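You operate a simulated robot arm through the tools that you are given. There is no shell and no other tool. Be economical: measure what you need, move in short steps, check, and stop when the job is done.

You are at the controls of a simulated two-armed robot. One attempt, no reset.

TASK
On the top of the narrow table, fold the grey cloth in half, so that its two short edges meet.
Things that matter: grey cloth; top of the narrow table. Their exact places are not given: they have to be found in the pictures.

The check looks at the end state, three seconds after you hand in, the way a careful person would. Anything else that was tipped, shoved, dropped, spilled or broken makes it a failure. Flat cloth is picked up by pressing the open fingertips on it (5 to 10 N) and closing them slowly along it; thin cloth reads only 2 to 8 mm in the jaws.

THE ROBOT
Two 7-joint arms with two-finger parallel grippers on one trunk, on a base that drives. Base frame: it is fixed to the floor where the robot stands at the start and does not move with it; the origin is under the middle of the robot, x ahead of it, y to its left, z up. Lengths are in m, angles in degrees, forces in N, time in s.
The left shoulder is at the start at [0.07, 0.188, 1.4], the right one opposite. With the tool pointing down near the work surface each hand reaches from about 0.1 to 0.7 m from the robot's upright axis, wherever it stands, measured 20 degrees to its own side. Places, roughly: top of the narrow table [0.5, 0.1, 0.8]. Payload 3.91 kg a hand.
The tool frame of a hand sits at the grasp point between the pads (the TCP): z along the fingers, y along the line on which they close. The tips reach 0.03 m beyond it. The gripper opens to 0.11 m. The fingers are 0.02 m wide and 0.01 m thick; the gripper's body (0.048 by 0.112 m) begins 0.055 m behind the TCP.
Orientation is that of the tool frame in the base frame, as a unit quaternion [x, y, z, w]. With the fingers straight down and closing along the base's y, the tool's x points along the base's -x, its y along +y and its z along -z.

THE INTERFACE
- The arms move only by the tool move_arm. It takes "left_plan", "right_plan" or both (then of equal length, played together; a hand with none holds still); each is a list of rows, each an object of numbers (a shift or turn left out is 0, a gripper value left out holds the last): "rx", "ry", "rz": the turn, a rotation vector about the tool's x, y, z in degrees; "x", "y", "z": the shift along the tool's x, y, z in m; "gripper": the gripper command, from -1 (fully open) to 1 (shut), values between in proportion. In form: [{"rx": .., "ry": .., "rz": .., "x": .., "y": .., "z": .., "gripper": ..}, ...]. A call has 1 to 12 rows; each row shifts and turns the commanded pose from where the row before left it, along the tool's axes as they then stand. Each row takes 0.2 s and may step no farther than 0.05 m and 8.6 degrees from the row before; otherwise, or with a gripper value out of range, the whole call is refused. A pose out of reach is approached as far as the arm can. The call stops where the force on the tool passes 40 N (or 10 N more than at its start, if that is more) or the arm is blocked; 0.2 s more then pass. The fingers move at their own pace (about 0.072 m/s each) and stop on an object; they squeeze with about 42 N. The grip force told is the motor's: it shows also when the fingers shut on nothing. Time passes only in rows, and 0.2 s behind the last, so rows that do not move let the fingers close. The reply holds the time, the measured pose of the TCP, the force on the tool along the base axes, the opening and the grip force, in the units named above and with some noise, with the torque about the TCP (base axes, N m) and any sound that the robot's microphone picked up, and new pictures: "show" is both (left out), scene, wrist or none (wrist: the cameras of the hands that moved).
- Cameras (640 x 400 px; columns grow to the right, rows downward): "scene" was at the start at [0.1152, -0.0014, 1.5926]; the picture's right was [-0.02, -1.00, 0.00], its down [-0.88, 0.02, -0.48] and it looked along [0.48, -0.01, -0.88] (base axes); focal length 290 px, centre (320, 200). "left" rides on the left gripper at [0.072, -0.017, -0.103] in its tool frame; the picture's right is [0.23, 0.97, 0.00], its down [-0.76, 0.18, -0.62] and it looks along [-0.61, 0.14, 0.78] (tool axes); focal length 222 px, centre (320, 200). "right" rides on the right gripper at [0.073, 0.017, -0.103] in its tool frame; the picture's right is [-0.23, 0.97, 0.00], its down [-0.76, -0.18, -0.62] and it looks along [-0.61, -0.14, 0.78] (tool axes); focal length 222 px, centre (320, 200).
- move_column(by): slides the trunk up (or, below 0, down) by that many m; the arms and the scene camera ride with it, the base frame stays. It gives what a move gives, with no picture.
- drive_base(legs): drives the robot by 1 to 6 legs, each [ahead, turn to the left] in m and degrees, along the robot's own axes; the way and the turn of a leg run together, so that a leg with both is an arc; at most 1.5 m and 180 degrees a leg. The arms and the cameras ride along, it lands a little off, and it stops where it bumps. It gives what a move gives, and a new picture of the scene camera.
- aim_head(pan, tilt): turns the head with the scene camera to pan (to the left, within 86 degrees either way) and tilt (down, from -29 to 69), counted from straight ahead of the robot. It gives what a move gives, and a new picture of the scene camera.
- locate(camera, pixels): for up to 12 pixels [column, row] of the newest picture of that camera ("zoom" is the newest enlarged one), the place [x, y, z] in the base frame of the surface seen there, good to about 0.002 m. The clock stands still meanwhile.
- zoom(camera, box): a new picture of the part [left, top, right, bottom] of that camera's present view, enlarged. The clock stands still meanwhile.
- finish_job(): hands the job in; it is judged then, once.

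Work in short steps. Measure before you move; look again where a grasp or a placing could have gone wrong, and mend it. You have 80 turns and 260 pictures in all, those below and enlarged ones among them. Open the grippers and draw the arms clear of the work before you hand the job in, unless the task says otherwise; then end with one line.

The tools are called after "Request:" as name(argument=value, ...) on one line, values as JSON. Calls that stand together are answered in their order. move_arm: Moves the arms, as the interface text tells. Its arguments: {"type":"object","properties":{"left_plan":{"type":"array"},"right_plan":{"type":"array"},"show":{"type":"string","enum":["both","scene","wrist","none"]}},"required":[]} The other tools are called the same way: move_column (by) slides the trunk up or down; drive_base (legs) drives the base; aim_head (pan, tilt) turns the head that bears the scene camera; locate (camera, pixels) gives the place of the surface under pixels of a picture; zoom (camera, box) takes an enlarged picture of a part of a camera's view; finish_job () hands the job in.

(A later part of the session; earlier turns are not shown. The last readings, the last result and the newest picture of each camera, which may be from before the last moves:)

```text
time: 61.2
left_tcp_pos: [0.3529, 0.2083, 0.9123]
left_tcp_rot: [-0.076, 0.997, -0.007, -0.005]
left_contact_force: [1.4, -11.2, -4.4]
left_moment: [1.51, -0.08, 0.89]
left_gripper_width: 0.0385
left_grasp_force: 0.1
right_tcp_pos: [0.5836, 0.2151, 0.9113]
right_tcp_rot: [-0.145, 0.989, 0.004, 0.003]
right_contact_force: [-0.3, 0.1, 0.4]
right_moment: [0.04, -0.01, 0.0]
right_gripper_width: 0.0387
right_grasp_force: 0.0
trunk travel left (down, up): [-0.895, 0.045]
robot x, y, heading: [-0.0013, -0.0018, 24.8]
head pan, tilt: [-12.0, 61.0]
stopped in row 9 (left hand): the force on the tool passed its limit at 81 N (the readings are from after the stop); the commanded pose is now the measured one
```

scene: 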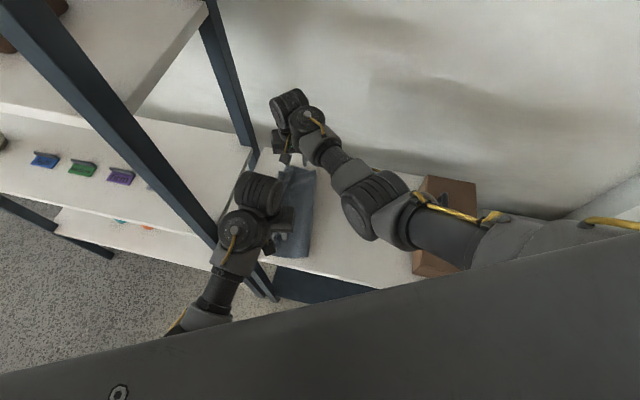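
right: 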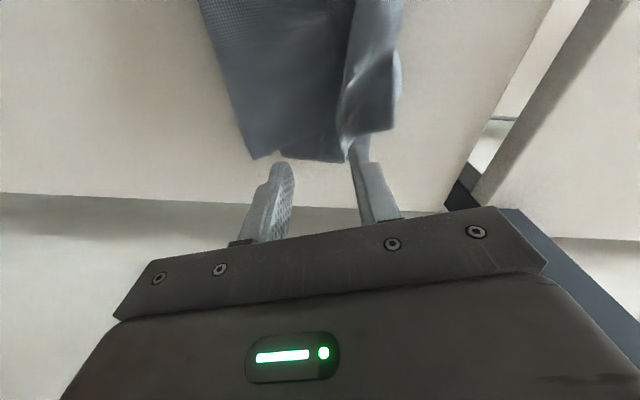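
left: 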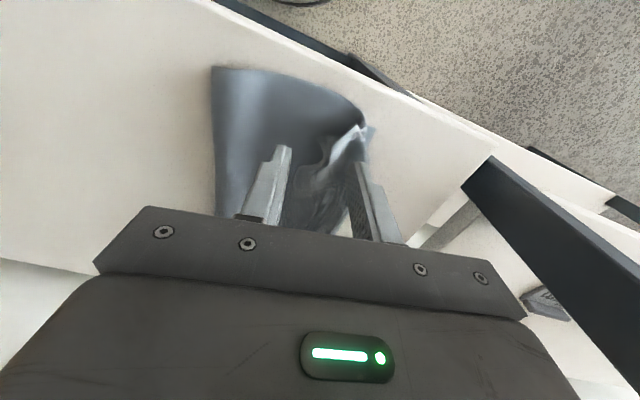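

Released. The left hand is near its fold limit, so I'll lift with the column and swing the arms right with the base to uncover the cloth.

Request:
move_column(by=0.06)

Request:
drive_base(legs=[[0, -8], [0, -8], [0, -6]])

Request:
aim_head(pan=12, tilt=61)

Request:
zoom(camera="scene", box=[160, 100, 400, 300])

```text
time: 62.1
left_tcp_pos: [0.3542, 0.2072, 0.9574]
left_tcp_rot: [-0.076, 0.997, -0.006, -0.005]
left_contact_force: [3.3, -14.4, -10.7]
left_moment: [2.04, -0.38, 1.21]
left_gripper_width: 0.0388
left_grasp_force: 0.0
right_tcp_pos: [0.5833, 0.2161, 0.9559]
right_tcp_rot: [-0.145, 0.989, 0.004, 0.003]
right_contact_force: [0.4, 0.0, 0.6]
right_moment: [0.02, 0.03, 0.0]
right_gripper_width: 0.0385
right_grasp_force: 0.0
right hand out of reach, approached as far as the arm can: row 1
trunk travel left (down, up): [-0.94, 0.0]
robot x, y, heading: [0.0019, -0.0, 24.7]
head pan, tilt: [-12.0, 61.0]
```

```text
time: 64.2
left_tcp_pos: [0.4041, 0.0685, 0.9583]
left_tcp_rot: [0.109, 0.994, -0.006, -0.006]
left_contact_force: [-1.4, -16.3, -13.0]
left_moment: [2.01, -1.16, 1.41]
left_gripper_width: 0.0386
left_grasp_force: 0.1
right_tcp_pos: [0.6215, -0.0064, 0.9559]
right_tcp_rot: [0.039, 0.999, 0.001, 0.005]
right_contact_force: [-0.1, -0.4, 0.9]
right_moment: [-0.04, -0.05, 0.02]
right_gripper_width: 0.0385
right_grasp_force: 0.1
trunk travel left (down, up): [-0.94, 0.0]
robot x, y, heading: [-0.0019, 0.0017, 3.5]
head pan, tilt: [-12.0, 61.0]
```

scene: 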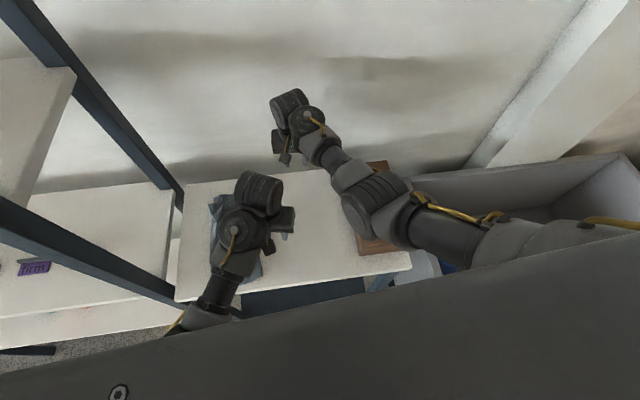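

```text
time: 65.1
left_tcp_pos: [0.4046, 0.0637, 0.9584]
left_tcp_rot: [0.108, 0.994, -0.005, -0.006]
left_contact_force: [-1.0, -12.8, -9.1]
left_moment: [1.53, -0.87, 1.06]
left_gripper_width: 0.0384
left_grasp_force: 0.0
right_tcp_pos: [0.6206, -0.0108, 0.9572]
right_tcp_rot: [0.04, 0.999, 0.004, 0.005]
right_contact_force: [-0.6, -0.5, -0.5]
right_moment: [0.01, 0.0, -0.07]
right_gripper_width: 0.0382
right_grasp_force: 0.1
trunk travel left (down, up): [-0.94, 0.0]
robot x, y, heading: [-0.0027, 0.0021, 3.7]
head pan, tilt: [12.0, 61.0]
```

scene: 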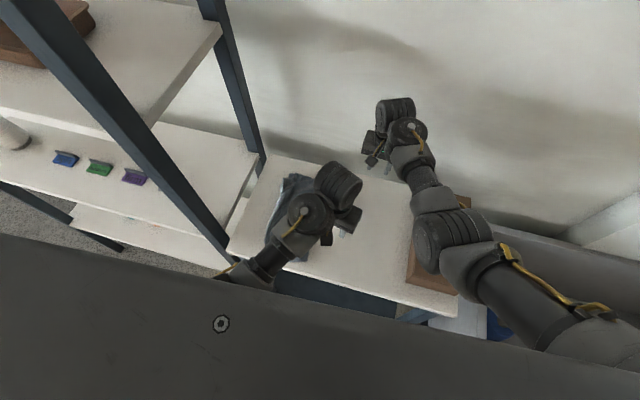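

```text
2.00 times, centred on (280, 200) of scene
```

zoom: 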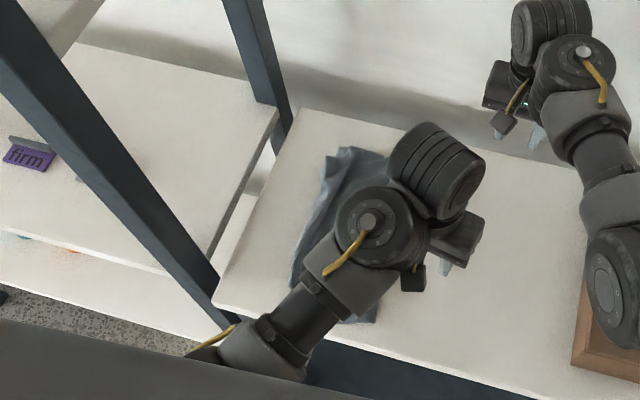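

The left arm hides most of the cloth. I'll look through the left wrist camera and also move the left hand aside a bit.

Request:
move_arm(left_plan=[{"y": -0.02, "z": 0.005}, {"y": -0.04}, {"y": -0.03}], right_plan=[{"y": -0.01}, {"y": -0.015}, {"y": -0.015}], show="both")

Request:
zoom(camera="scene", box=[200, 140, 360, 290])

```text
time: 66.1
left_tcp_pos: [0.3847, 0.0021, 0.9395]
left_tcp_rot: [0.103, 0.994, 0.018, -0.01]
left_contact_force: [0.7, -0.3, -0.4]
left_moment: [-0.01, 0.01, 0.01]
left_gripper_width: 0.0386
left_grasp_force: 0.0
right_tcp_pos: [0.6193, -0.0491, 0.9586]
right_tcp_rot: [0.039, 0.999, 0.004, 0.005]
right_contact_force: [-0.3, -0.1, -0.1]
right_moment: [0.01, 0.03, 0.03]
right_gripper_width: 0.0386
right_grasp_force: 0.0
trunk travel left (down, up): [-0.94, 0.0]
robot x, y, heading: [0.0016, 0.0008, 3.8]
head pan, tilt: [12.0, 61.0]
stopped in row 3 (left hand): the arm was blocked; the commanded pose is now the measured one
```

scene: 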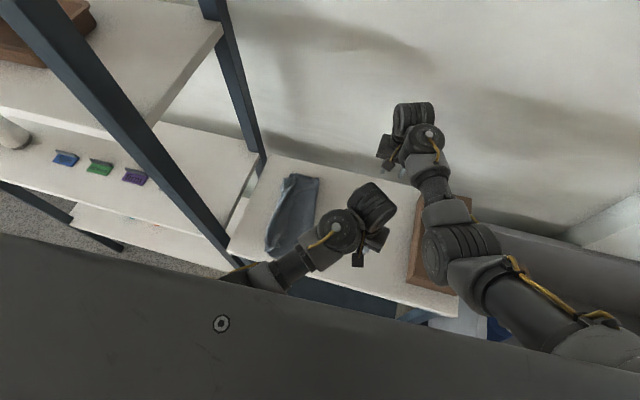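
right: 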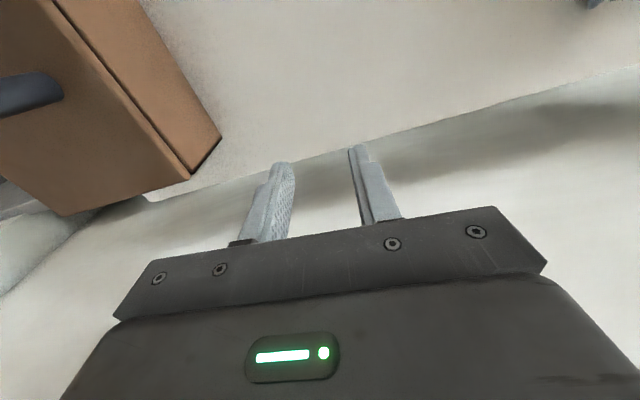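
left: 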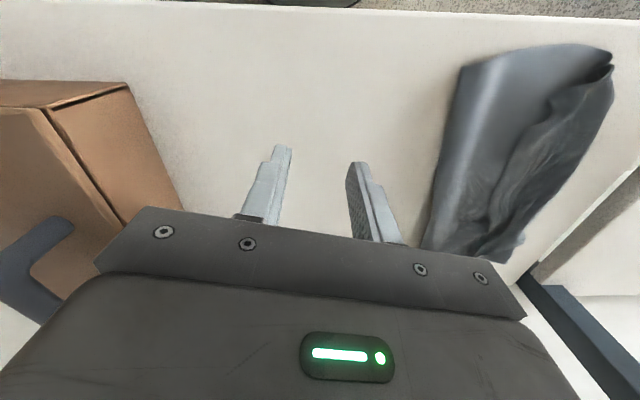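

```text
2.67 times, centred on (280, 215) of scene
```

zoom: 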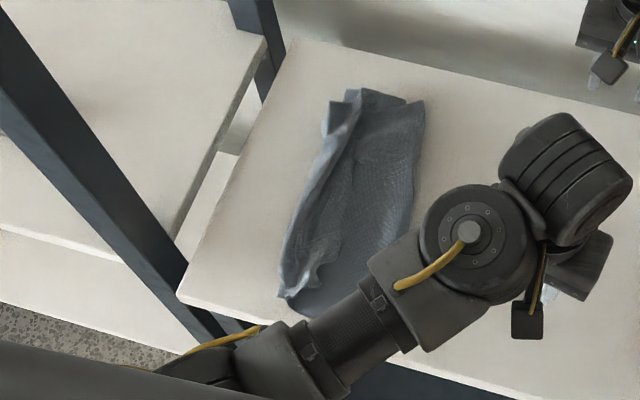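

The cloth is folded over, but its top edge is crumpled. I'll measure the outline and the ridges.

Request:
locate(camera="zoom", pixels=[[328, 104], [300, 190], [281, 280], [292, 300], [322, 285], [318, 225], [350, 140], [365, 95], [402, 100], [424, 104], [412, 190], [312, 312]])

Request:
locate(camera="left", pixels=[[460, 65], [605, 46], [612, 70], [598, 130], [575, 170], [525, 235], [505, 262], [490, 225], [520, 165], [555, 120], [425, 240], [440, 160]])

Request:
zoom(camera="left", box=[400, 20, 640, 270])

```text
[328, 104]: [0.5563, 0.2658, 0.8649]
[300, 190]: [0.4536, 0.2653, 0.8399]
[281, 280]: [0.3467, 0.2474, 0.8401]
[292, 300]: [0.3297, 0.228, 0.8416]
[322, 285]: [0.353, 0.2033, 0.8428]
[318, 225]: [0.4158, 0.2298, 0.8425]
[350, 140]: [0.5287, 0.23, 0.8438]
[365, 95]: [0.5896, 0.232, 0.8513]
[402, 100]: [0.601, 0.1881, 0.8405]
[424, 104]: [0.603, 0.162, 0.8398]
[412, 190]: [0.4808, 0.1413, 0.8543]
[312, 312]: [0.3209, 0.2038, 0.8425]
```

```text
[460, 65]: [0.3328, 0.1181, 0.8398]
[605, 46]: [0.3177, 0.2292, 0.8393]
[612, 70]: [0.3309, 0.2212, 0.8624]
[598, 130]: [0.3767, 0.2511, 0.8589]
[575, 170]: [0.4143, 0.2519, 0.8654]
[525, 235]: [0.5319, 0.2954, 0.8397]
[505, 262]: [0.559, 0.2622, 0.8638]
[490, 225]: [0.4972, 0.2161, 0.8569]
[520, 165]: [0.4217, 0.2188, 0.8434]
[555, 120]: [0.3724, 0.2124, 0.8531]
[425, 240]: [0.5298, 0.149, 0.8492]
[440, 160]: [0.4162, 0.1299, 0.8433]
```

```text
1.60 times, centred on (520, 145) of left
```

zoom: 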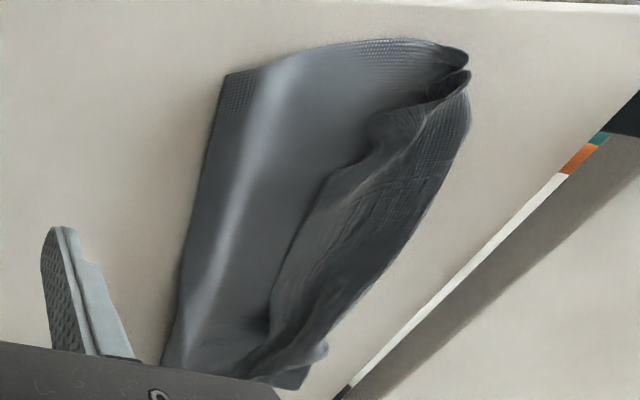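

I need a clearer view of how the layers lie. I'll turn the base left 14° so the left wrist camera looks straight over the cloth.

Request:
drive_base(legs=[[0, 7], [0, 6]])

Request:
zoom(camera="left", box=[240, 0, 560, 200])

Request:
zoom(camera="right", box=[240, 0, 560, 200])

```text
time: 67.6
left_tcp_pos: [0.375, 0.0842, 0.9392]
left_tcp_rot: [-0.008, 1.0, 0.016, -0.012]
left_contact_force: [-0.7, 0.3, 0.1]
left_moment: [0.02, 0.03, 0.0]
left_gripper_width: 0.0385
left_grasp_force: 0.1
right_tcp_pos: [0.6152, 0.0858, 0.957]
right_tcp_rot: [-0.072, 0.997, 0.005, 0.004]
right_contact_force: [-0.4, 0.4, 0.6]
right_moment: [0.01, 0.0, 0.01]
right_gripper_width: 0.0383
right_grasp_force: 0.1
trunk travel left (down, up): [-0.94, 0.0]
robot x, y, heading: [0.0028, -0.0008, 16.5]
head pan, tilt: [12.0, 61.0]
```

scene: 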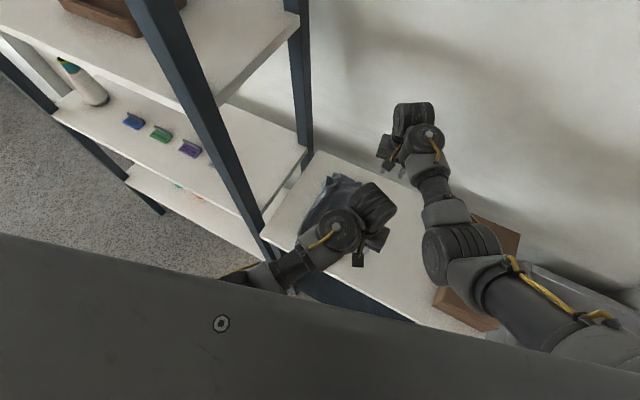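

```text
2.00 times, centred on (400, 100) of left
```

zoom: 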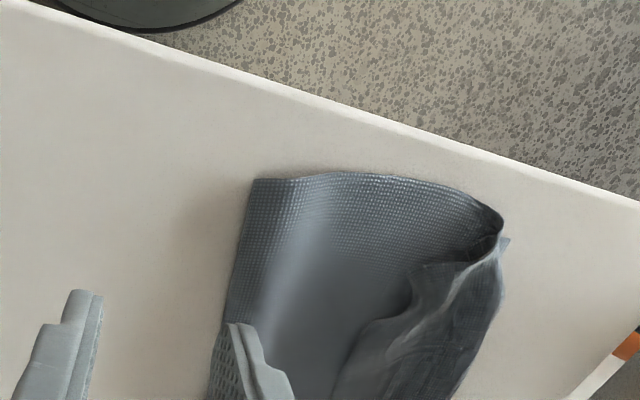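

```text
2.00 times, centred on (400, 100) of right
```

zoom: 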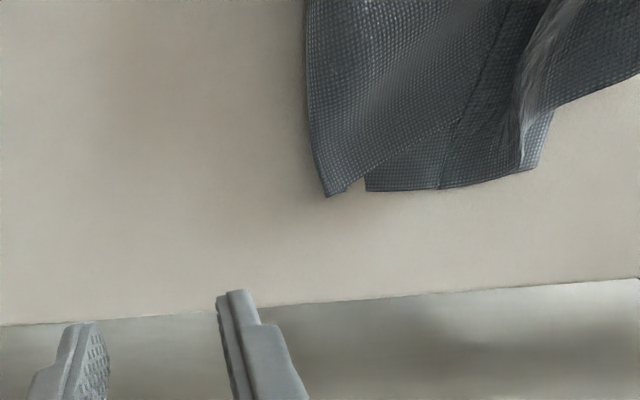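

I'll locate the layer boundaries in this right-hand view (far end).

Request:
locate(camera="zoom", pixels=[[326, 192], [370, 185], [440, 183], [535, 165], [460, 122], [510, 20], [520, 120], [560, 20], [545, 112], [635, 70], [600, 40], [480, 150]])

Request:
zoom(camera="right", box=[380, 0, 540, 100])

Request:
zoom(camera="left", box=[340, 60, 520, 240])

Request:
locate(camera="zoom", pixels=[[500, 160], [510, 200], [430, 290], [360, 250], [270, 260], [150, 400], [300, 340], [430, 340], [495, 240], [60, 260], [400, 390], [200, 200]])

```text
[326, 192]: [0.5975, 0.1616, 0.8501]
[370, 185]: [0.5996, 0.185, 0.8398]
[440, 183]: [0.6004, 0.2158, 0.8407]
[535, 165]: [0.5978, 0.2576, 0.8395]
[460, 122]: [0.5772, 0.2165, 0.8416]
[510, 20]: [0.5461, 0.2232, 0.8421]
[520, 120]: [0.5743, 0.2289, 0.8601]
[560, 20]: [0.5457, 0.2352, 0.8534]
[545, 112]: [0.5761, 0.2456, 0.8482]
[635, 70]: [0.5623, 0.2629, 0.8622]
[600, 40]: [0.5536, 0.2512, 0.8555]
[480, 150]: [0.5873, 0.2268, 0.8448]
```

```text
4.00 times, centred on (460, 50) of right
```

zoom: 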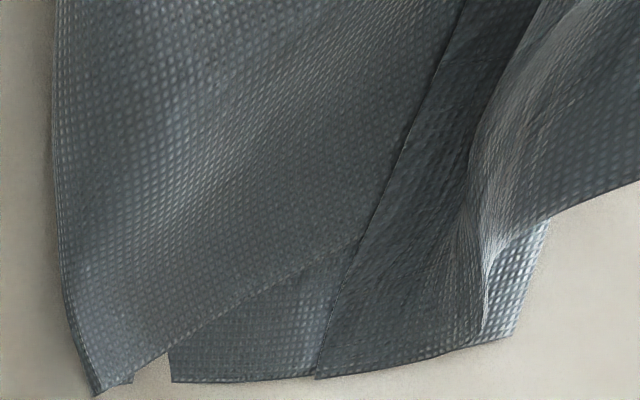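

```text
2.22 times, centred on (430, 150) of left
```

zoom: 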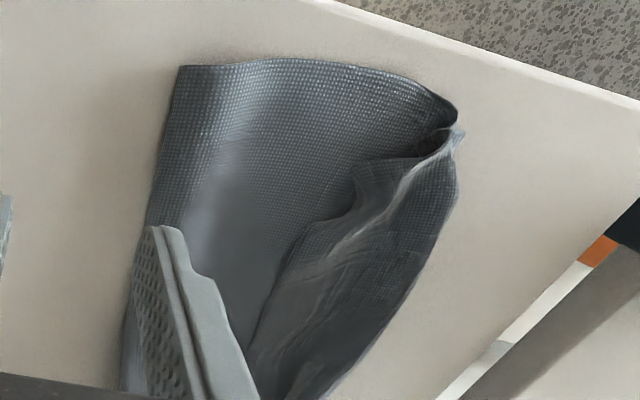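

```text
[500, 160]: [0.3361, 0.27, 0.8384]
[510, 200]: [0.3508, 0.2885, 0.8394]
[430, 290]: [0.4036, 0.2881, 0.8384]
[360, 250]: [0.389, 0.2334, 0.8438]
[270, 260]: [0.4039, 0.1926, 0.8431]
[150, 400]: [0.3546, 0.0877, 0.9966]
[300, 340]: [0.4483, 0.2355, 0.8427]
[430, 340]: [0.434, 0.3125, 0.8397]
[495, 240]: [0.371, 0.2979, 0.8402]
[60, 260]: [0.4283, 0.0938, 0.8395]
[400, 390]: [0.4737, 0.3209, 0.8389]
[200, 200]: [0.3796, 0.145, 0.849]
```

I read it as follows: the top layer reaches y≈0.257, then its end strip of about 4 cm is flipped back, with its hem at y≈0.22. I'll re-grip the flipped strip near both ends and pull it outward until it's taut. First I turn left to heading ~30°.

Request:
drive_base(legs=[[0, 7], [0, 7]])

Request:
zoom(camera="right", box=[160, 0, 480, 200])

Request:
zoom(camera="left", box=[160, 0, 480, 200])

```text
time: 69.2
left_tcp_pos: [0.3433, 0.1717, 0.9391]
left_tcp_rot: [-0.129, 0.991, 0.015, -0.014]
left_contact_force: [-0.8, 0.0, -0.5]
left_moment: [-0.02, -0.04, 0.0]
left_gripper_width: 0.0387
left_grasp_force: 0.0
right_tcp_pos: [0.5765, 0.23, 0.9575]
right_tcp_rot: [-0.192, 0.981, 0.006, 0.005]
right_contact_force: [-0.4, -0.8, 0.0]
right_moment: [0.0, 0.01, 0.04]
right_gripper_width: 0.0386
right_grasp_force: 0.0
trunk travel left (down, up): [-0.94, 0.0]
robot x, y, heading: [-0.0025, -0.0003, 30.1]
head pan, tilt: [12.0, 61.0]
```

scene: 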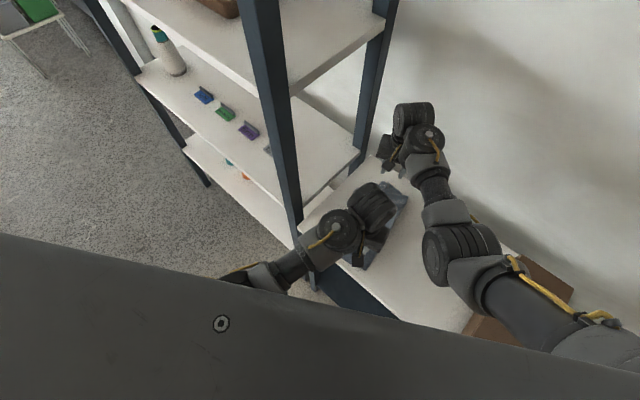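

```text
2.00 times, centred on (320, 100) of right
```

zoom: 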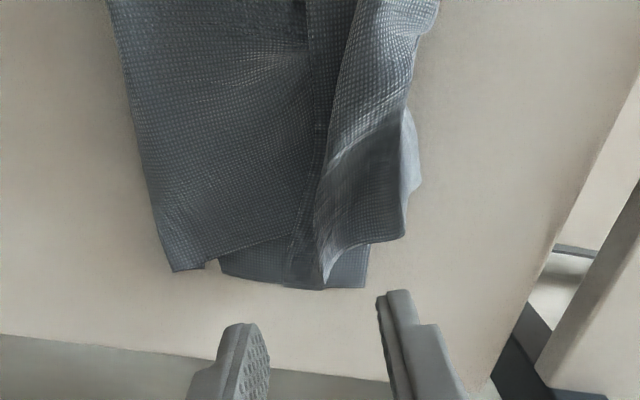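

```text
2.00 times, centred on (320, 100) of left
```

zoom: 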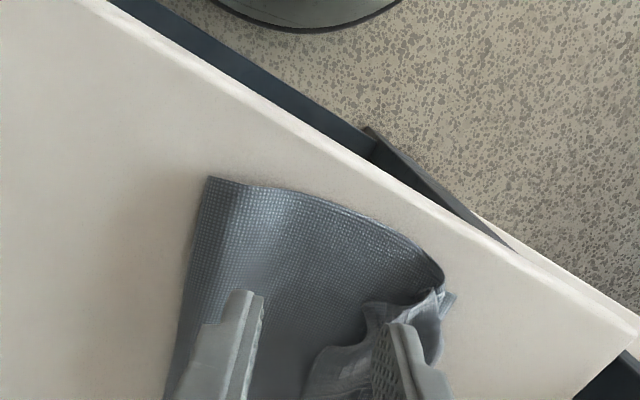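

The hem of the flipped strip is at (295,285) in the right view, and the left view shows it at about (367,310)–(312,372). I'll locate those points before re-gripping.

Request:
locate(camera="zoom", pixels=[[368, 308], [375, 335], [315, 370], [440, 275], [440, 295], [452, 295], [430, 340], [410, 310], [345, 365], [205, 180], [190, 300]])

Request:
zoom(camera="left", box=[280, 110, 440, 210])

```text
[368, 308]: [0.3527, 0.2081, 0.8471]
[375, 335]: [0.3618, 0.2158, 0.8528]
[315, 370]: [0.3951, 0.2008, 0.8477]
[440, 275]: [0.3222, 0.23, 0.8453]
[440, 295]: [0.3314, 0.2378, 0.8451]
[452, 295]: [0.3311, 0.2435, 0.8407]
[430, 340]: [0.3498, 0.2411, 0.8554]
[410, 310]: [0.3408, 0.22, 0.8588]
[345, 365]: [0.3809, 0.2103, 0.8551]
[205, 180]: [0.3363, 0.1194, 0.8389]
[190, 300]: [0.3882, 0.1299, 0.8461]
```

```text
4.00 times, centred on (360, 160) of left
```

zoom: 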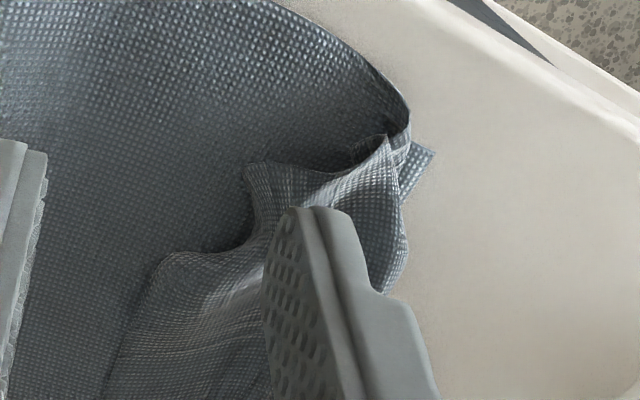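

Now it's clear: the top layer curls at y≈0.24 and its last 3–4 cm is flipped back on top, with hem corners at near (0.353, 0.208) and far (0.600, 0.216). I'll lower both hands straddling the hem, with the -y finger just outside it.

Request:
move_arm(right_plan=[{"x": -0.001, "y": -0.006}, {"z": 0.03}, {"z": 0.03}, {"z": 0.013}, {"z": 0.004}, {}], left_plan=[{"x": -0.015, "y": 0.018}, {"x": -0.015, "y": 0.0175}, {"z": 0.025}, {"z": 0.025}, {"z": 0.009}, {}], show="wrist")

```text
time: 70.6
left_tcp_pos: [0.3624, 0.2147, 0.8791]
left_tcp_rot: [-0.129, 0.991, 0.014, -0.015]
left_contact_force: [0.1, -0.8, -0.4]
left_moment: [0.03, -0.02, -0.02]
left_gripper_width: 0.0384
left_grasp_force: 0.0
right_tcp_pos: [0.5791, 0.2281, 0.8818]
right_tcp_rot: [-0.192, 0.981, 0.004, 0.005]
right_contact_force: [-0.6, 0.1, -0.4]
right_moment: [0.0, -0.01, 0.01]
right_gripper_width: 0.0387
right_grasp_force: 0.0
trunk travel left (down, up): [-0.94, 0.0]
robot x, y, heading: [-0.0033, -0.0005, 30.1]
head pan, tilt: [12.0, 61.0]
```

right: 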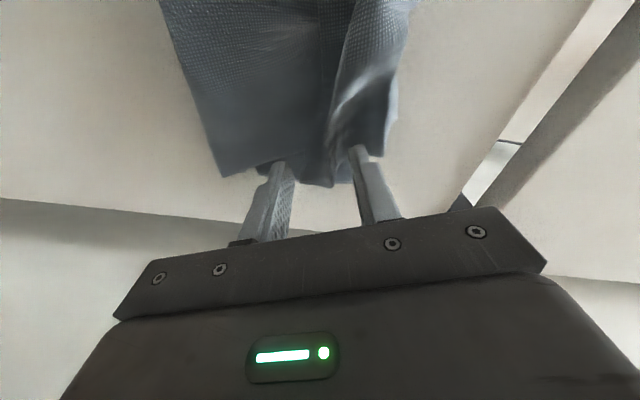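
left: 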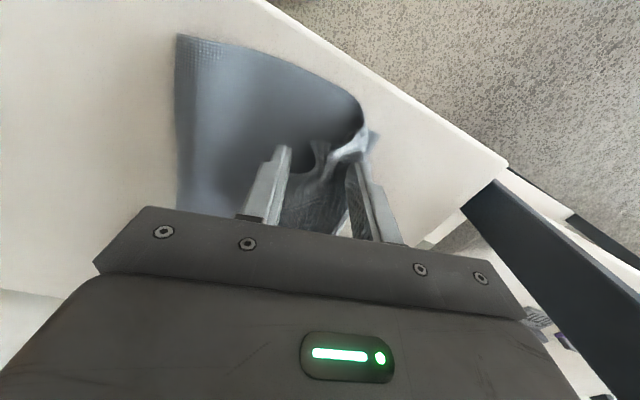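

Both grippers straddle the hem. I'll go down about 5 mm more and close.

Request:
move_arm(right_plan=[{"z": 0.004}, {"z": 0.003}, {"gripper": 0.5}, {"gripper": 0.7}, {"gripper": 0.85}, {"gripper": 1}, {}, {}, {}], left_plan=[{"z": 0.003}, {"z": 0.002}, {"gripper": 0.5}, {"gripper": 0.7}, {"gripper": 0.85}, {"gripper": 1}, {}, {}, {}], show="wrist")

```text
time: 72.6
left_tcp_pos: [0.3616, 0.2151, 0.8759]
left_tcp_rot: [-0.129, 0.991, 0.014, -0.014]
left_contact_force: [0.7, -0.2, 1.2]
left_moment: [0.04, -0.04, -0.01]
left_gripper_width: 0.0018
left_grasp_force: 41.6
right_tcp_pos: [0.5792, 0.2283, 0.874]
right_tcp_rot: [-0.192, 0.981, 0.004, 0.005]
right_contact_force: [0.7, -0.3, 0.3]
right_moment: [-0.01, 0.01, 0.0]
right_gripper_width: 0.002
right_grasp_force: 42.2
trunk travel left (down, up): [-0.94, 0.0]
robot x, y, heading: [0.0005, 0.0015, 30.3]
head pan, tilt: [12.0, 61.0]
```

right: 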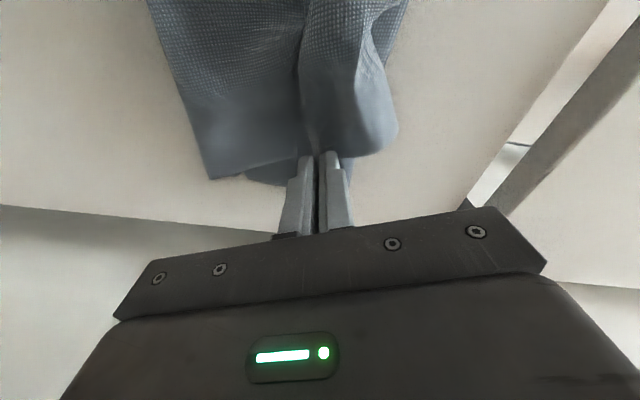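
left: 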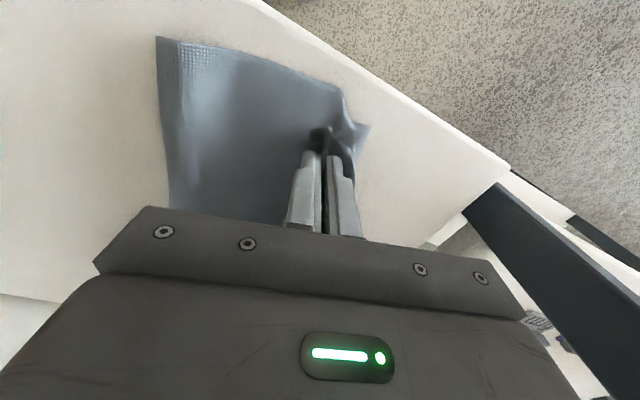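

Both have grip. I'll lift 2.5 cm and pull 5.5 cm in +y in small rows.

Request:
move_arm(right_plan=[{"z": -0.012}, {"z": -0.012}, {"x": -0.005, "y": 0.0125}, {"x": -0.005, "y": 0.0125}, {"x": -0.005, "y": 0.0125}, {"x": -0.005, "y": 0.0125}, {}], left_plan=[{"z": -0.012}, {"z": -0.012}, {"x": -0.0035, "y": 0.013}, {"x": -0.0035, "y": 0.013}, {"x": -0.0035, "y": 0.013}, {"x": -0.0035, "y": 0.013}, {}], show="wrist")

```text
time: 74.2
left_tcp_pos: [0.3602, 0.2695, 0.9021]
left_tcp_rot: [-0.127, 0.992, 0.014, -0.015]
left_contact_force: [0.8, 0.0, -0.1]
left_moment: [0.01, -0.03, 0.02]
left_gripper_width: 0.0021
left_grasp_force: 41.6
right_tcp_pos: [0.5742, 0.2754, 0.9014]
right_tcp_rot: [-0.192, 0.981, 0.004, 0.004]
right_contact_force: [-0.4, 0.7, 0.8]
right_moment: [0.02, 0.01, 0.0]
right_gripper_width: 0.002
right_grasp_force: 42.3
right hand out of reach, approached as far as the arm can: row 6
trunk travel left (down, up): [-0.94, 0.0]
robot x, y, heading: [0.002, -0.0002, 30.0]
head pan, tilt: [12.0, 61.0]
```

right: 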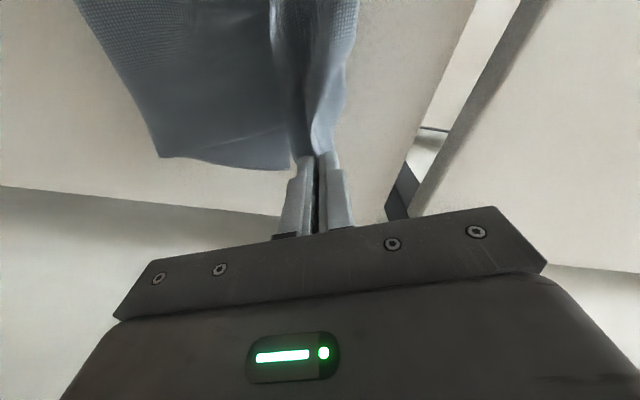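
left: 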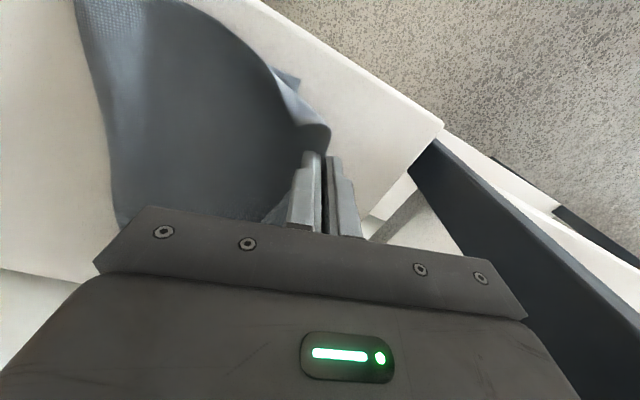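

I'll check where the lower layer's edge is relative to the hands now.

Request:
zoom(camera="left", box=[60, 0, 380, 200])

Request:
locate(camera="zoom", pixels=[[475, 160], [440, 130], [535, 260], [520, 310], [460, 200], [60, 100], [100, 380], [420, 400]])

Request:
zoom(camera="right", box=[60, 0, 380, 200])

Request:
locate(camera="zoom", pixels=[[455, 335], [320, 325], [205, 310], [100, 100], [420, 300], [560, 130], [470, 325]])

```text
2.00 times, centred on (220, 100) of left
```

zoom: 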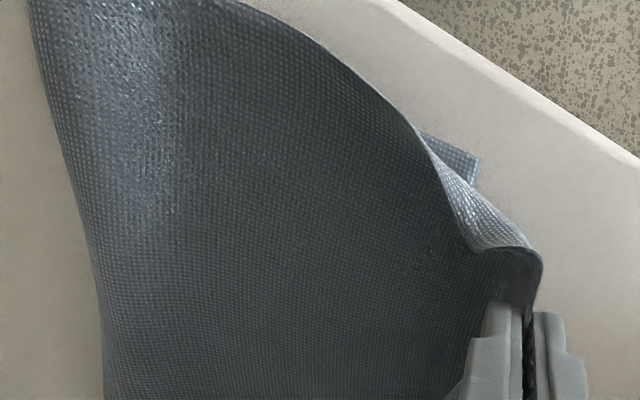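

```text
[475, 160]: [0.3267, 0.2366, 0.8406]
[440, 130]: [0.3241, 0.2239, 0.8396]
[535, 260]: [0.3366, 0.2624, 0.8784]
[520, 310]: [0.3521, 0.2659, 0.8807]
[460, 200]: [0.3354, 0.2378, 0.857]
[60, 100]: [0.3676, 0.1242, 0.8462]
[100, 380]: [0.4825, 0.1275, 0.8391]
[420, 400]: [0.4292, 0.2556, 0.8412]
```

```text
2.00 times, centred on (220, 100) of right
```

zoom: 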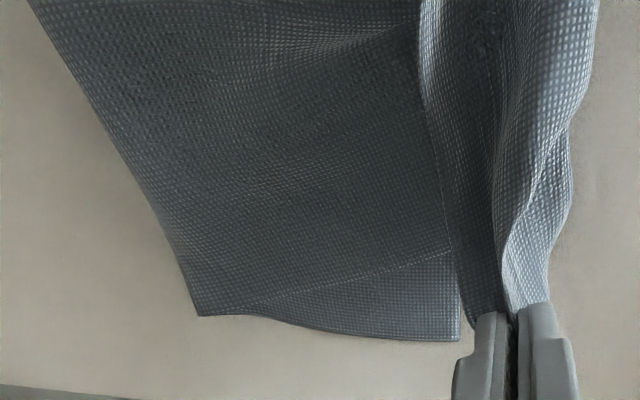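

```text
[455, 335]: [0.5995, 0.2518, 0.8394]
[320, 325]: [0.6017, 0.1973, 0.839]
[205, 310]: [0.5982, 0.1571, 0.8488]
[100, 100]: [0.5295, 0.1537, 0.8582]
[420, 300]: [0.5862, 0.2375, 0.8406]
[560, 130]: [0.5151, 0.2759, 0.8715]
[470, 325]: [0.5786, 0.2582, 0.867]
```

The lower layer's left edge is at near (0.327, 0.237) and far (0.60, 0.252). The top edge overshoots it by about 2–3 cm, and the slack is at the crease. I'll lower the hands, slide back so the hems line up, and set down.

Request:
move_arm(right_plan=[{"z": 0.01}, {"z": 0.008}, {"z": 0.004, "x": 0.002, "y": -0.006}, {"x": 0.002, "y": -0.006, "z": 0.003}, {"x": 0.001, "y": -0.005, "z": 0.001}, {}], left_plan=[{"z": 0.01}, {"z": 0.008}, {"z": 0.004, "x": 0.002, "y": -0.007}, {"x": 0.002, "y": -0.007, "z": 0.003}, {"x": 0.001, "y": -0.007, "z": 0.001}, {}], show="wrist")

```text
time: 75.6
left_tcp_pos: [0.3617, 0.249, 0.8761]
left_tcp_rot: [-0.127, 0.992, 0.013, -0.014]
left_contact_force: [-0.5, 0.4, 0.2]
left_moment: [0.0, -0.03, 0.06]
left_gripper_width: 0.002
left_grasp_force: 42.2
right_tcp_pos: [0.5725, 0.2538, 0.8801]
right_tcp_rot: [-0.192, 0.981, 0.004, 0.004]
right_contact_force: [0.2, -0.4, -0.2]
right_moment: [-0.01, -0.01, 0.0]
right_gripper_width: 0.0019
right_grasp_force: 42.2
right hand out of reach, approached as far as the arm can: row 1
trunk travel left (down, up): [-0.94, 0.0]
robot x, y, heading: [-0.0046, 0.001, 29.9]
head pan, tilt: [12.0, 61.0]
```

right: 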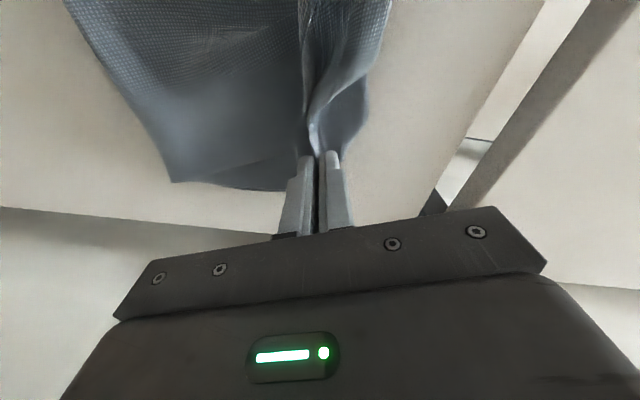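
left: 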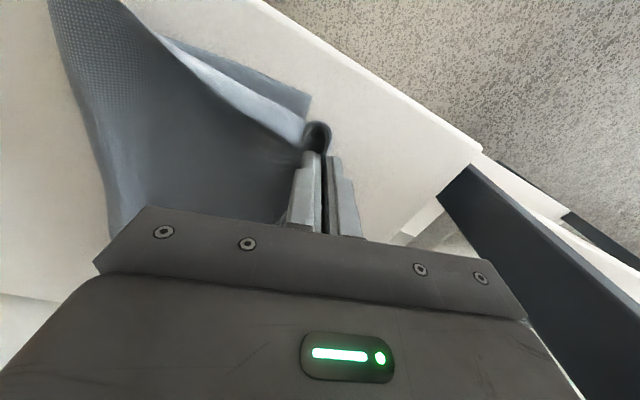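

The hands are 0.211 m apart, against 0.238 m at the first grasp, so the near edge of the top layer is pulled in. I'll spread them: left about 2 cm toward the robot, right about 1 cm away.

Request:
move_arm(right_plan=[{"z": -0.004}, {"x": -0.004, "y": -0.0015}, {"x": -0.004, "y": -0.0015}, {}, {}], left_plan=[{"z": -0.006}, {"x": 0.007, "y": 0.0015}, {"x": 0.007, "y": 0.0015}, {"x": 0.005, "y": 0.001}, {}], show="wrist")

```text
time: 76.8
left_tcp_pos: [0.3428, 0.2489, 0.8817]
left_tcp_rot: [-0.128, 0.992, 0.015, -0.013]
left_contact_force: [7.1, -0.6, 1.9]
left_moment: [0.0, -0.2, -0.03]
left_gripper_width: 0.0023
left_grasp_force: 41.8
right_tcp_pos: [0.5791, 0.2538, 0.8839]
right_tcp_rot: [-0.191, 0.982, 0.005, 0.004]
right_contact_force: [-7.2, 0.3, -0.4]
right_moment: [0.01, 0.21, -0.06]
right_gripper_width: 0.0023
right_grasp_force: 41.7
trunk travel left (down, up): [-0.94, 0.0]
robot x, y, heading: [-0.0013, 0.0019, 30.1]
head pan, tilt: [12.0, 61.0]
```

right: 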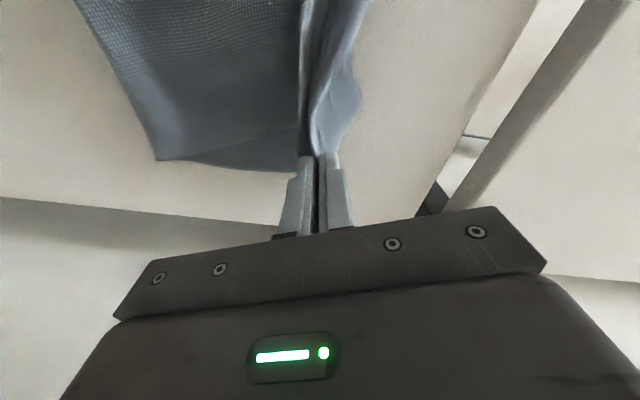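
left: 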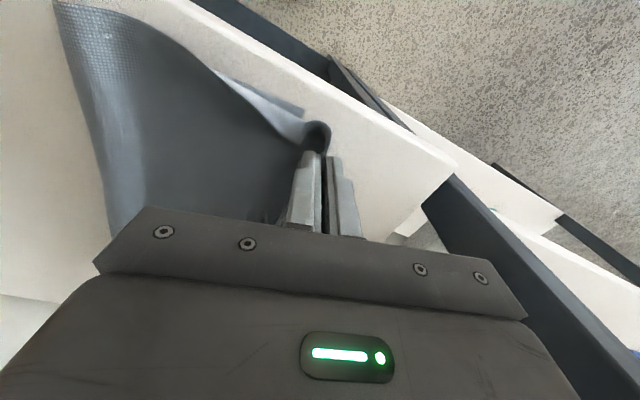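

The edge is now stretched straight (7 N). I'll lower to the cloth, ease the tension slightly, open, and lift away, pausing to view.

Request:
move_arm(right_plan=[{"z": 0.005, "x": 0.001}, {"z": 0.004, "x": 0.001}, {"gripper": 0.8}, {"gripper": 0.6}, {"gripper": 0.4}, {}, {"z": -0.015}, {"z": -0.02}, {"z": -0.02}, {}], left_plan=[{"z": 0.004}, {"z": 0.003, "x": -0.001}, {"gripper": 0.8}, {"gripper": 0.6}, {"gripper": 0.4}, {}, {"z": -0.015}, {"z": -0.02}, {"z": -0.015}, {}], show="wrist")

```text
time: 79.0
left_tcp_pos: [0.3444, 0.2467, 0.9257]
left_tcp_rot: [-0.128, 0.992, 0.014, -0.014]
left_contact_force: [0.1, 0.1, -0.2]
left_moment: [0.01, -0.04, 0.01]
left_gripper_width: 0.0332
left_grasp_force: 0.0
right_tcp_pos: [0.5787, 0.2525, 0.9274]
right_tcp_rot: [-0.191, 0.982, 0.003, 0.004]
right_contact_force: [-0.3, 0.5, 0.3]
right_moment: [0.02, 0.01, 0.0]
right_gripper_width: 0.0328
right_grasp_force: 0.1
trunk travel left (down, up): [-0.94, 0.0]
robot x, y, heading: [0.0019, 0.002, 30.2]
head pan, tilt: [12.0, 61.0]
```

right: 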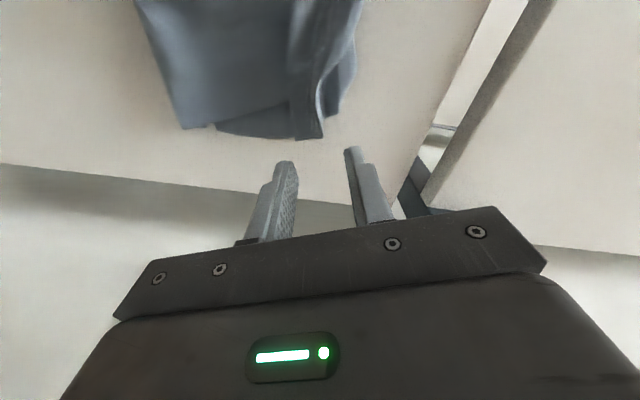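
left: 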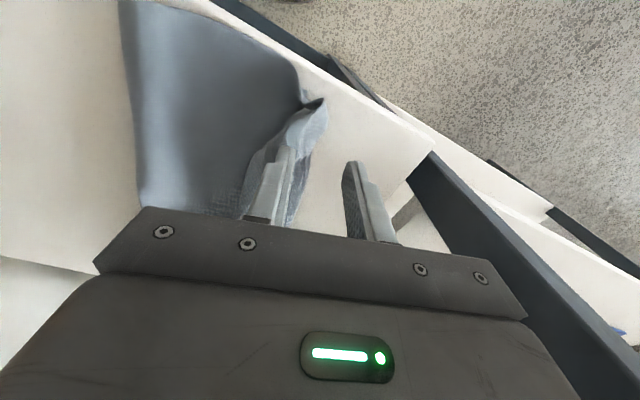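

Released. I'll zoom in on both wrist views to see how the hem lies.

Request:
zoom(camera="left", box=[160, 0, 400, 240])

Request:
locate(camera="zoom", pixels=[[270, 255], [250, 330], [330, 195], [345, 130], [350, 170], [405, 150], [425, 165], [390, 270], [350, 340], [180, 390]])

Request:
zoom(camera="right", box=[120, 0, 380, 160])

Request:
locate(camera="zoom", pixels=[[150, 310], [240, 325], [420, 340], [490, 340], [430, 200], [480, 200], [540, 270], [580, 150], [495, 270], [410, 100], [60, 60]])

```text
1.67 times, centred on (280, 120) of left
```

zoom: 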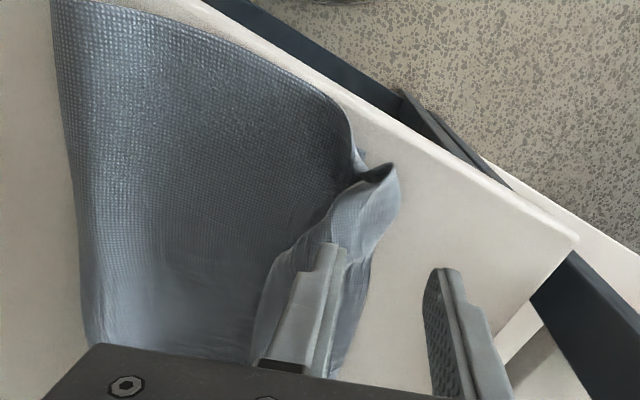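

```text
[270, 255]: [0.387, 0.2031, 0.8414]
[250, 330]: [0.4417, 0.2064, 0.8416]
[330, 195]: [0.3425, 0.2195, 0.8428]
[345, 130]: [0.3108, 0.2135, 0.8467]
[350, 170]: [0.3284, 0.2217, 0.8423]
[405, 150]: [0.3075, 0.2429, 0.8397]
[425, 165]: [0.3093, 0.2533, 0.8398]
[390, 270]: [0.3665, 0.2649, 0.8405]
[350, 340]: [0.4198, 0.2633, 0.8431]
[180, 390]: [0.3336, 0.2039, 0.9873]
```

```text
2.46 times, centred on (250, 80) of right
```

zoom: 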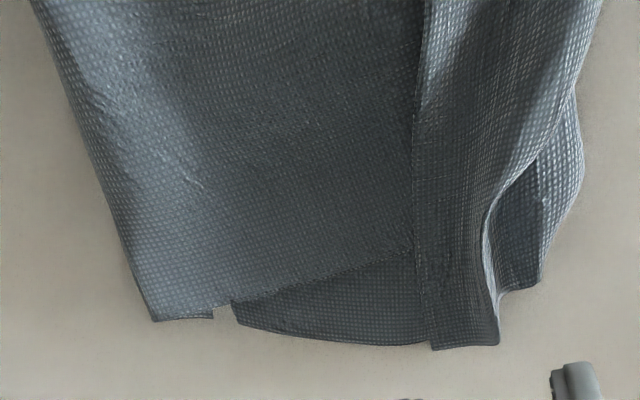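

```text
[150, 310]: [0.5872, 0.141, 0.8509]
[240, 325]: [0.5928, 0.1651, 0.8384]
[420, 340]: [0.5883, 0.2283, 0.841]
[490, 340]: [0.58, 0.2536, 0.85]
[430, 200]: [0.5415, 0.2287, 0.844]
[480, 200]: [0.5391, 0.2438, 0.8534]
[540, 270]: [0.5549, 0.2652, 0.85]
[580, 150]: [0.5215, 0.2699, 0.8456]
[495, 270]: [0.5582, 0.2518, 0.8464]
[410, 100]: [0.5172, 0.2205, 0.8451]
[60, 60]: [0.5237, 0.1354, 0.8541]
```

The hem still lies flipped back: y≈0.228 at the far end and 0.205–0.22 near. I'll re-grip it, pull it over past the edge, and on release sweep in +y so the hem falls outward. First, straddle and close.

Request:
move_arm(right_plan=[{"x": 0.0136, "y": -0.0155}, {"z": 0.025}, {"z": 0.02}, {"z": 0.008}, {}, {"gripper": 0.6}, {"gripper": 0.8}, {"gripper": 1}, {}, {}, {}], left_plan=[{"x": -0.0005, "y": -0.0277}, {"z": 0.025}, {"z": 0.018}, {"z": 0.008}, {}, {"gripper": 0.6}, {"gripper": 0.8}, {"gripper": 1}, {}, {}, {}], show="wrist")

```text
time: 81.4
left_tcp_pos: [0.35, 0.2208, 0.8722]
left_tcp_rot: [-0.128, 0.992, 0.014, -0.013]
left_contact_force: [3.1, 1.5, 16.2]
left_moment: [0.2, -0.09, 0.0]
left_gripper_width: 0.0039
left_grasp_force: 41.5
right_tcp_pos: [0.5722, 0.2326, 0.8756]
right_tcp_rot: [-0.191, 0.982, 0.004, 0.005]
right_contact_force: [-0.2, -0.6, 1.6]
right_moment: [0.02, -0.01, -0.04]
right_gripper_width: 0.0018
right_grasp_force: 41.3
trunk travel left (down, up): [-0.94, 0.0]
robot x, y, heading: [0.0007, 0.0033, 30.1]
head pan, tilt: [12.0, 61.0]
```

right: 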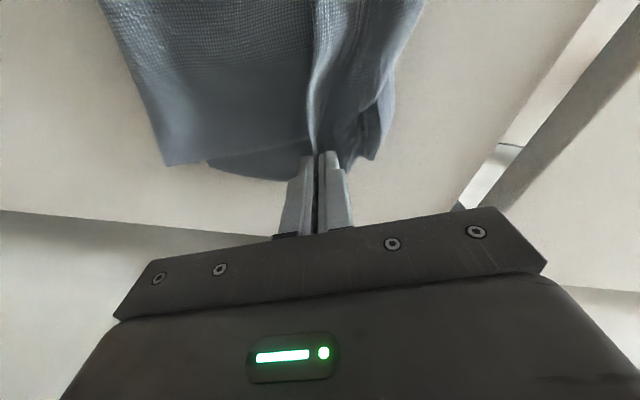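
left: 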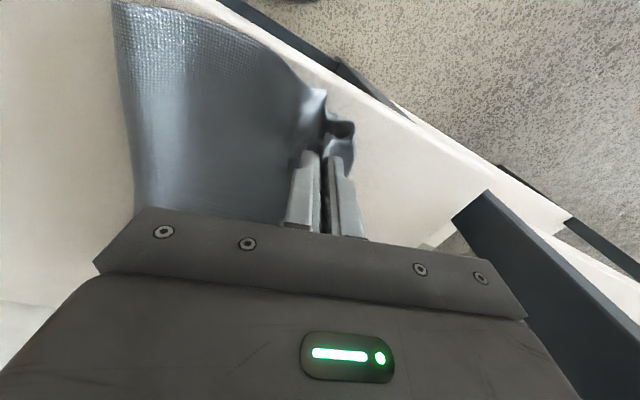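

The left pressed too hard (16 N, 3.9 mm) and caught an underlying layer as well. I'll reopen it, rise 4 mm, and close again.

Request:
move_arm(left_plan=[{"gripper": 0.4}, {}, {"z": -0.0045}, {}, {"gripper": 0.6}, {"gripper": 0.8}, {"gripper": 1}, {}, {}], show="wrist")

```text
time: 83.4
left_tcp_pos: [0.3505, 0.2212, 0.877]
left_tcp_rot: [-0.128, 0.992, 0.014, -0.014]
left_contact_force: [-0.1, 1.2, 5.5]
left_moment: [0.06, 0.01, -0.03]
left_gripper_width: 0.002
left_grasp_force: 42.0
right_tcp_pos: [0.5723, 0.2335, 0.8761]
right_tcp_rot: [-0.191, 0.982, 0.005, 0.005]
right_contact_force: [0.4, 0.3, 4.1]
right_moment: [0.01, -0.03, -0.01]
right_gripper_width: 0.0014
right_grasp_force: 41.4
trunk travel left (down, up): [-0.94, 0.0]
robot x, y, heading: [-0.0026, 0.0007, 30.3]
head pan, tilt: [12.0, 61.0]
```

left: 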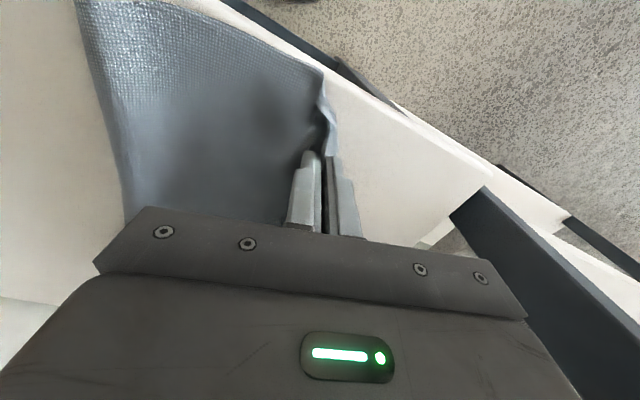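

Good single grip on both. I'll raise the hands 4.5 cm, drop the column 3 cm for more reach, then pull in +y.

Request:
move_arm(right_plan=[{"z": -0.02}, {"z": -0.025}, {}], left_plan=[{"z": -0.02}, {"z": -0.025}, {}], show="none")

Request:
move_column(by=-0.03)

Request:
move_arm(right_plan=[{"x": -0.005, "y": 0.0125}, {"x": -0.005, "y": 0.0125}, {"x": -0.005, "y": 0.0125}, {"x": -0.003, "y": 0.009}, {}], left_plan=[{"x": -0.001, "y": 0.013}, {"x": -0.001, "y": 0.013}, {"x": -0.001, "y": 0.013}, {"y": 0.009}, {}], show="wrist")

```text
time: 84.2
left_tcp_pos: [0.3546, 0.2192, 0.923]
left_tcp_rot: [-0.128, 0.992, 0.013, -0.014]
left_contact_force: [0.3, -0.5, -0.9]
left_moment: [-0.04, 0.0, 0.01]
left_gripper_width: 0.0023
left_grasp_force: 41.5
right_tcp_pos: [0.5716, 0.2342, 0.9204]
right_tcp_rot: [-0.192, 0.981, 0.004, 0.004]
right_contact_force: [-0.6, 0.0, -0.1]
right_moment: [-0.01, -0.03, -0.01]
right_gripper_width: 0.0019
right_grasp_force: 41.8
trunk travel left (down, up): [-0.94, 0.0]
robot x, y, heading: [0.0038, -0.0011, 30.1]
head pan, tilt: [12.0, 61.0]
```

```text
time: 84.9
left_tcp_pos: [0.3527, 0.2191, 0.892]
left_tcp_rot: [-0.129, 0.992, 0.014, -0.012]
left_contact_force: [0.3, 0.5, 0.5]
left_moment: [0.03, -0.02, 0.01]
left_gripper_width: 0.0019
left_grasp_force: 41.8
right_tcp_pos: [0.571, 0.234, 0.891]
right_tcp_rot: [-0.192, 0.981, 0.004, 0.005]
right_contact_force: [-0.2, -0.2, -0.6]
right_moment: [-0.02, -0.01, -0.02]
right_gripper_width: 0.0016
right_grasp_force: 41.6
trunk travel left (down, up): [-0.91, 0.03]
robot x, y, heading: [-0.0022, -0.0012, 30.4]
head pan, tilt: [12.0, 61.0]
```

```text
time: 86.1
left_tcp_pos: [0.3426, 0.2673, 0.8921]
left_tcp_rot: [-0.127, 0.992, 0.014, -0.014]
left_contact_force: [-0.3, 0.0, -0.8]
left_moment: [-0.02, -0.02, 0.0]
left_gripper_width: 0.0022
left_grasp_force: 41.8
right_tcp_pos: [0.5686, 0.2843, 0.8902]
right_tcp_rot: [-0.192, 0.981, 0.004, 0.004]
right_contact_force: [0.0, -1.3, 0.2]
right_moment: [0.0, -0.01, 0.02]
right_gripper_width: 0.0015
right_grasp_force: 41.9
trunk travel left (down, up): [-0.91, 0.03]
robot x, y, heading: [0.0014, 0.0018, 30.1]
head pan, tilt: [12.0, 61.0]
```

right: 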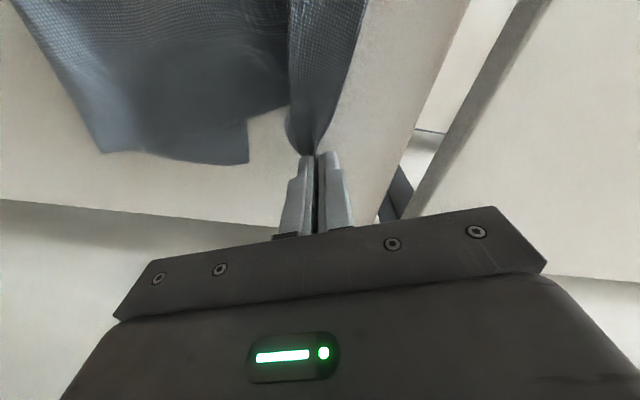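
left: 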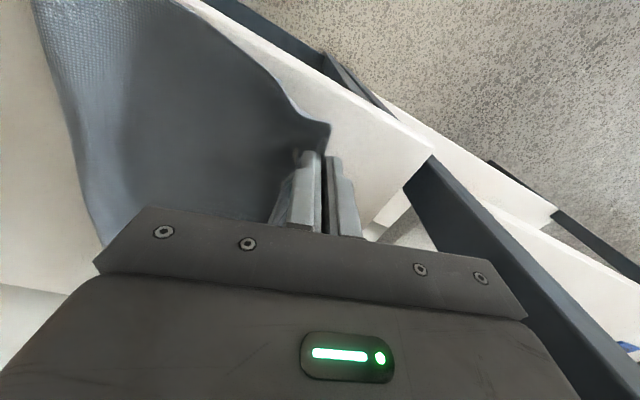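

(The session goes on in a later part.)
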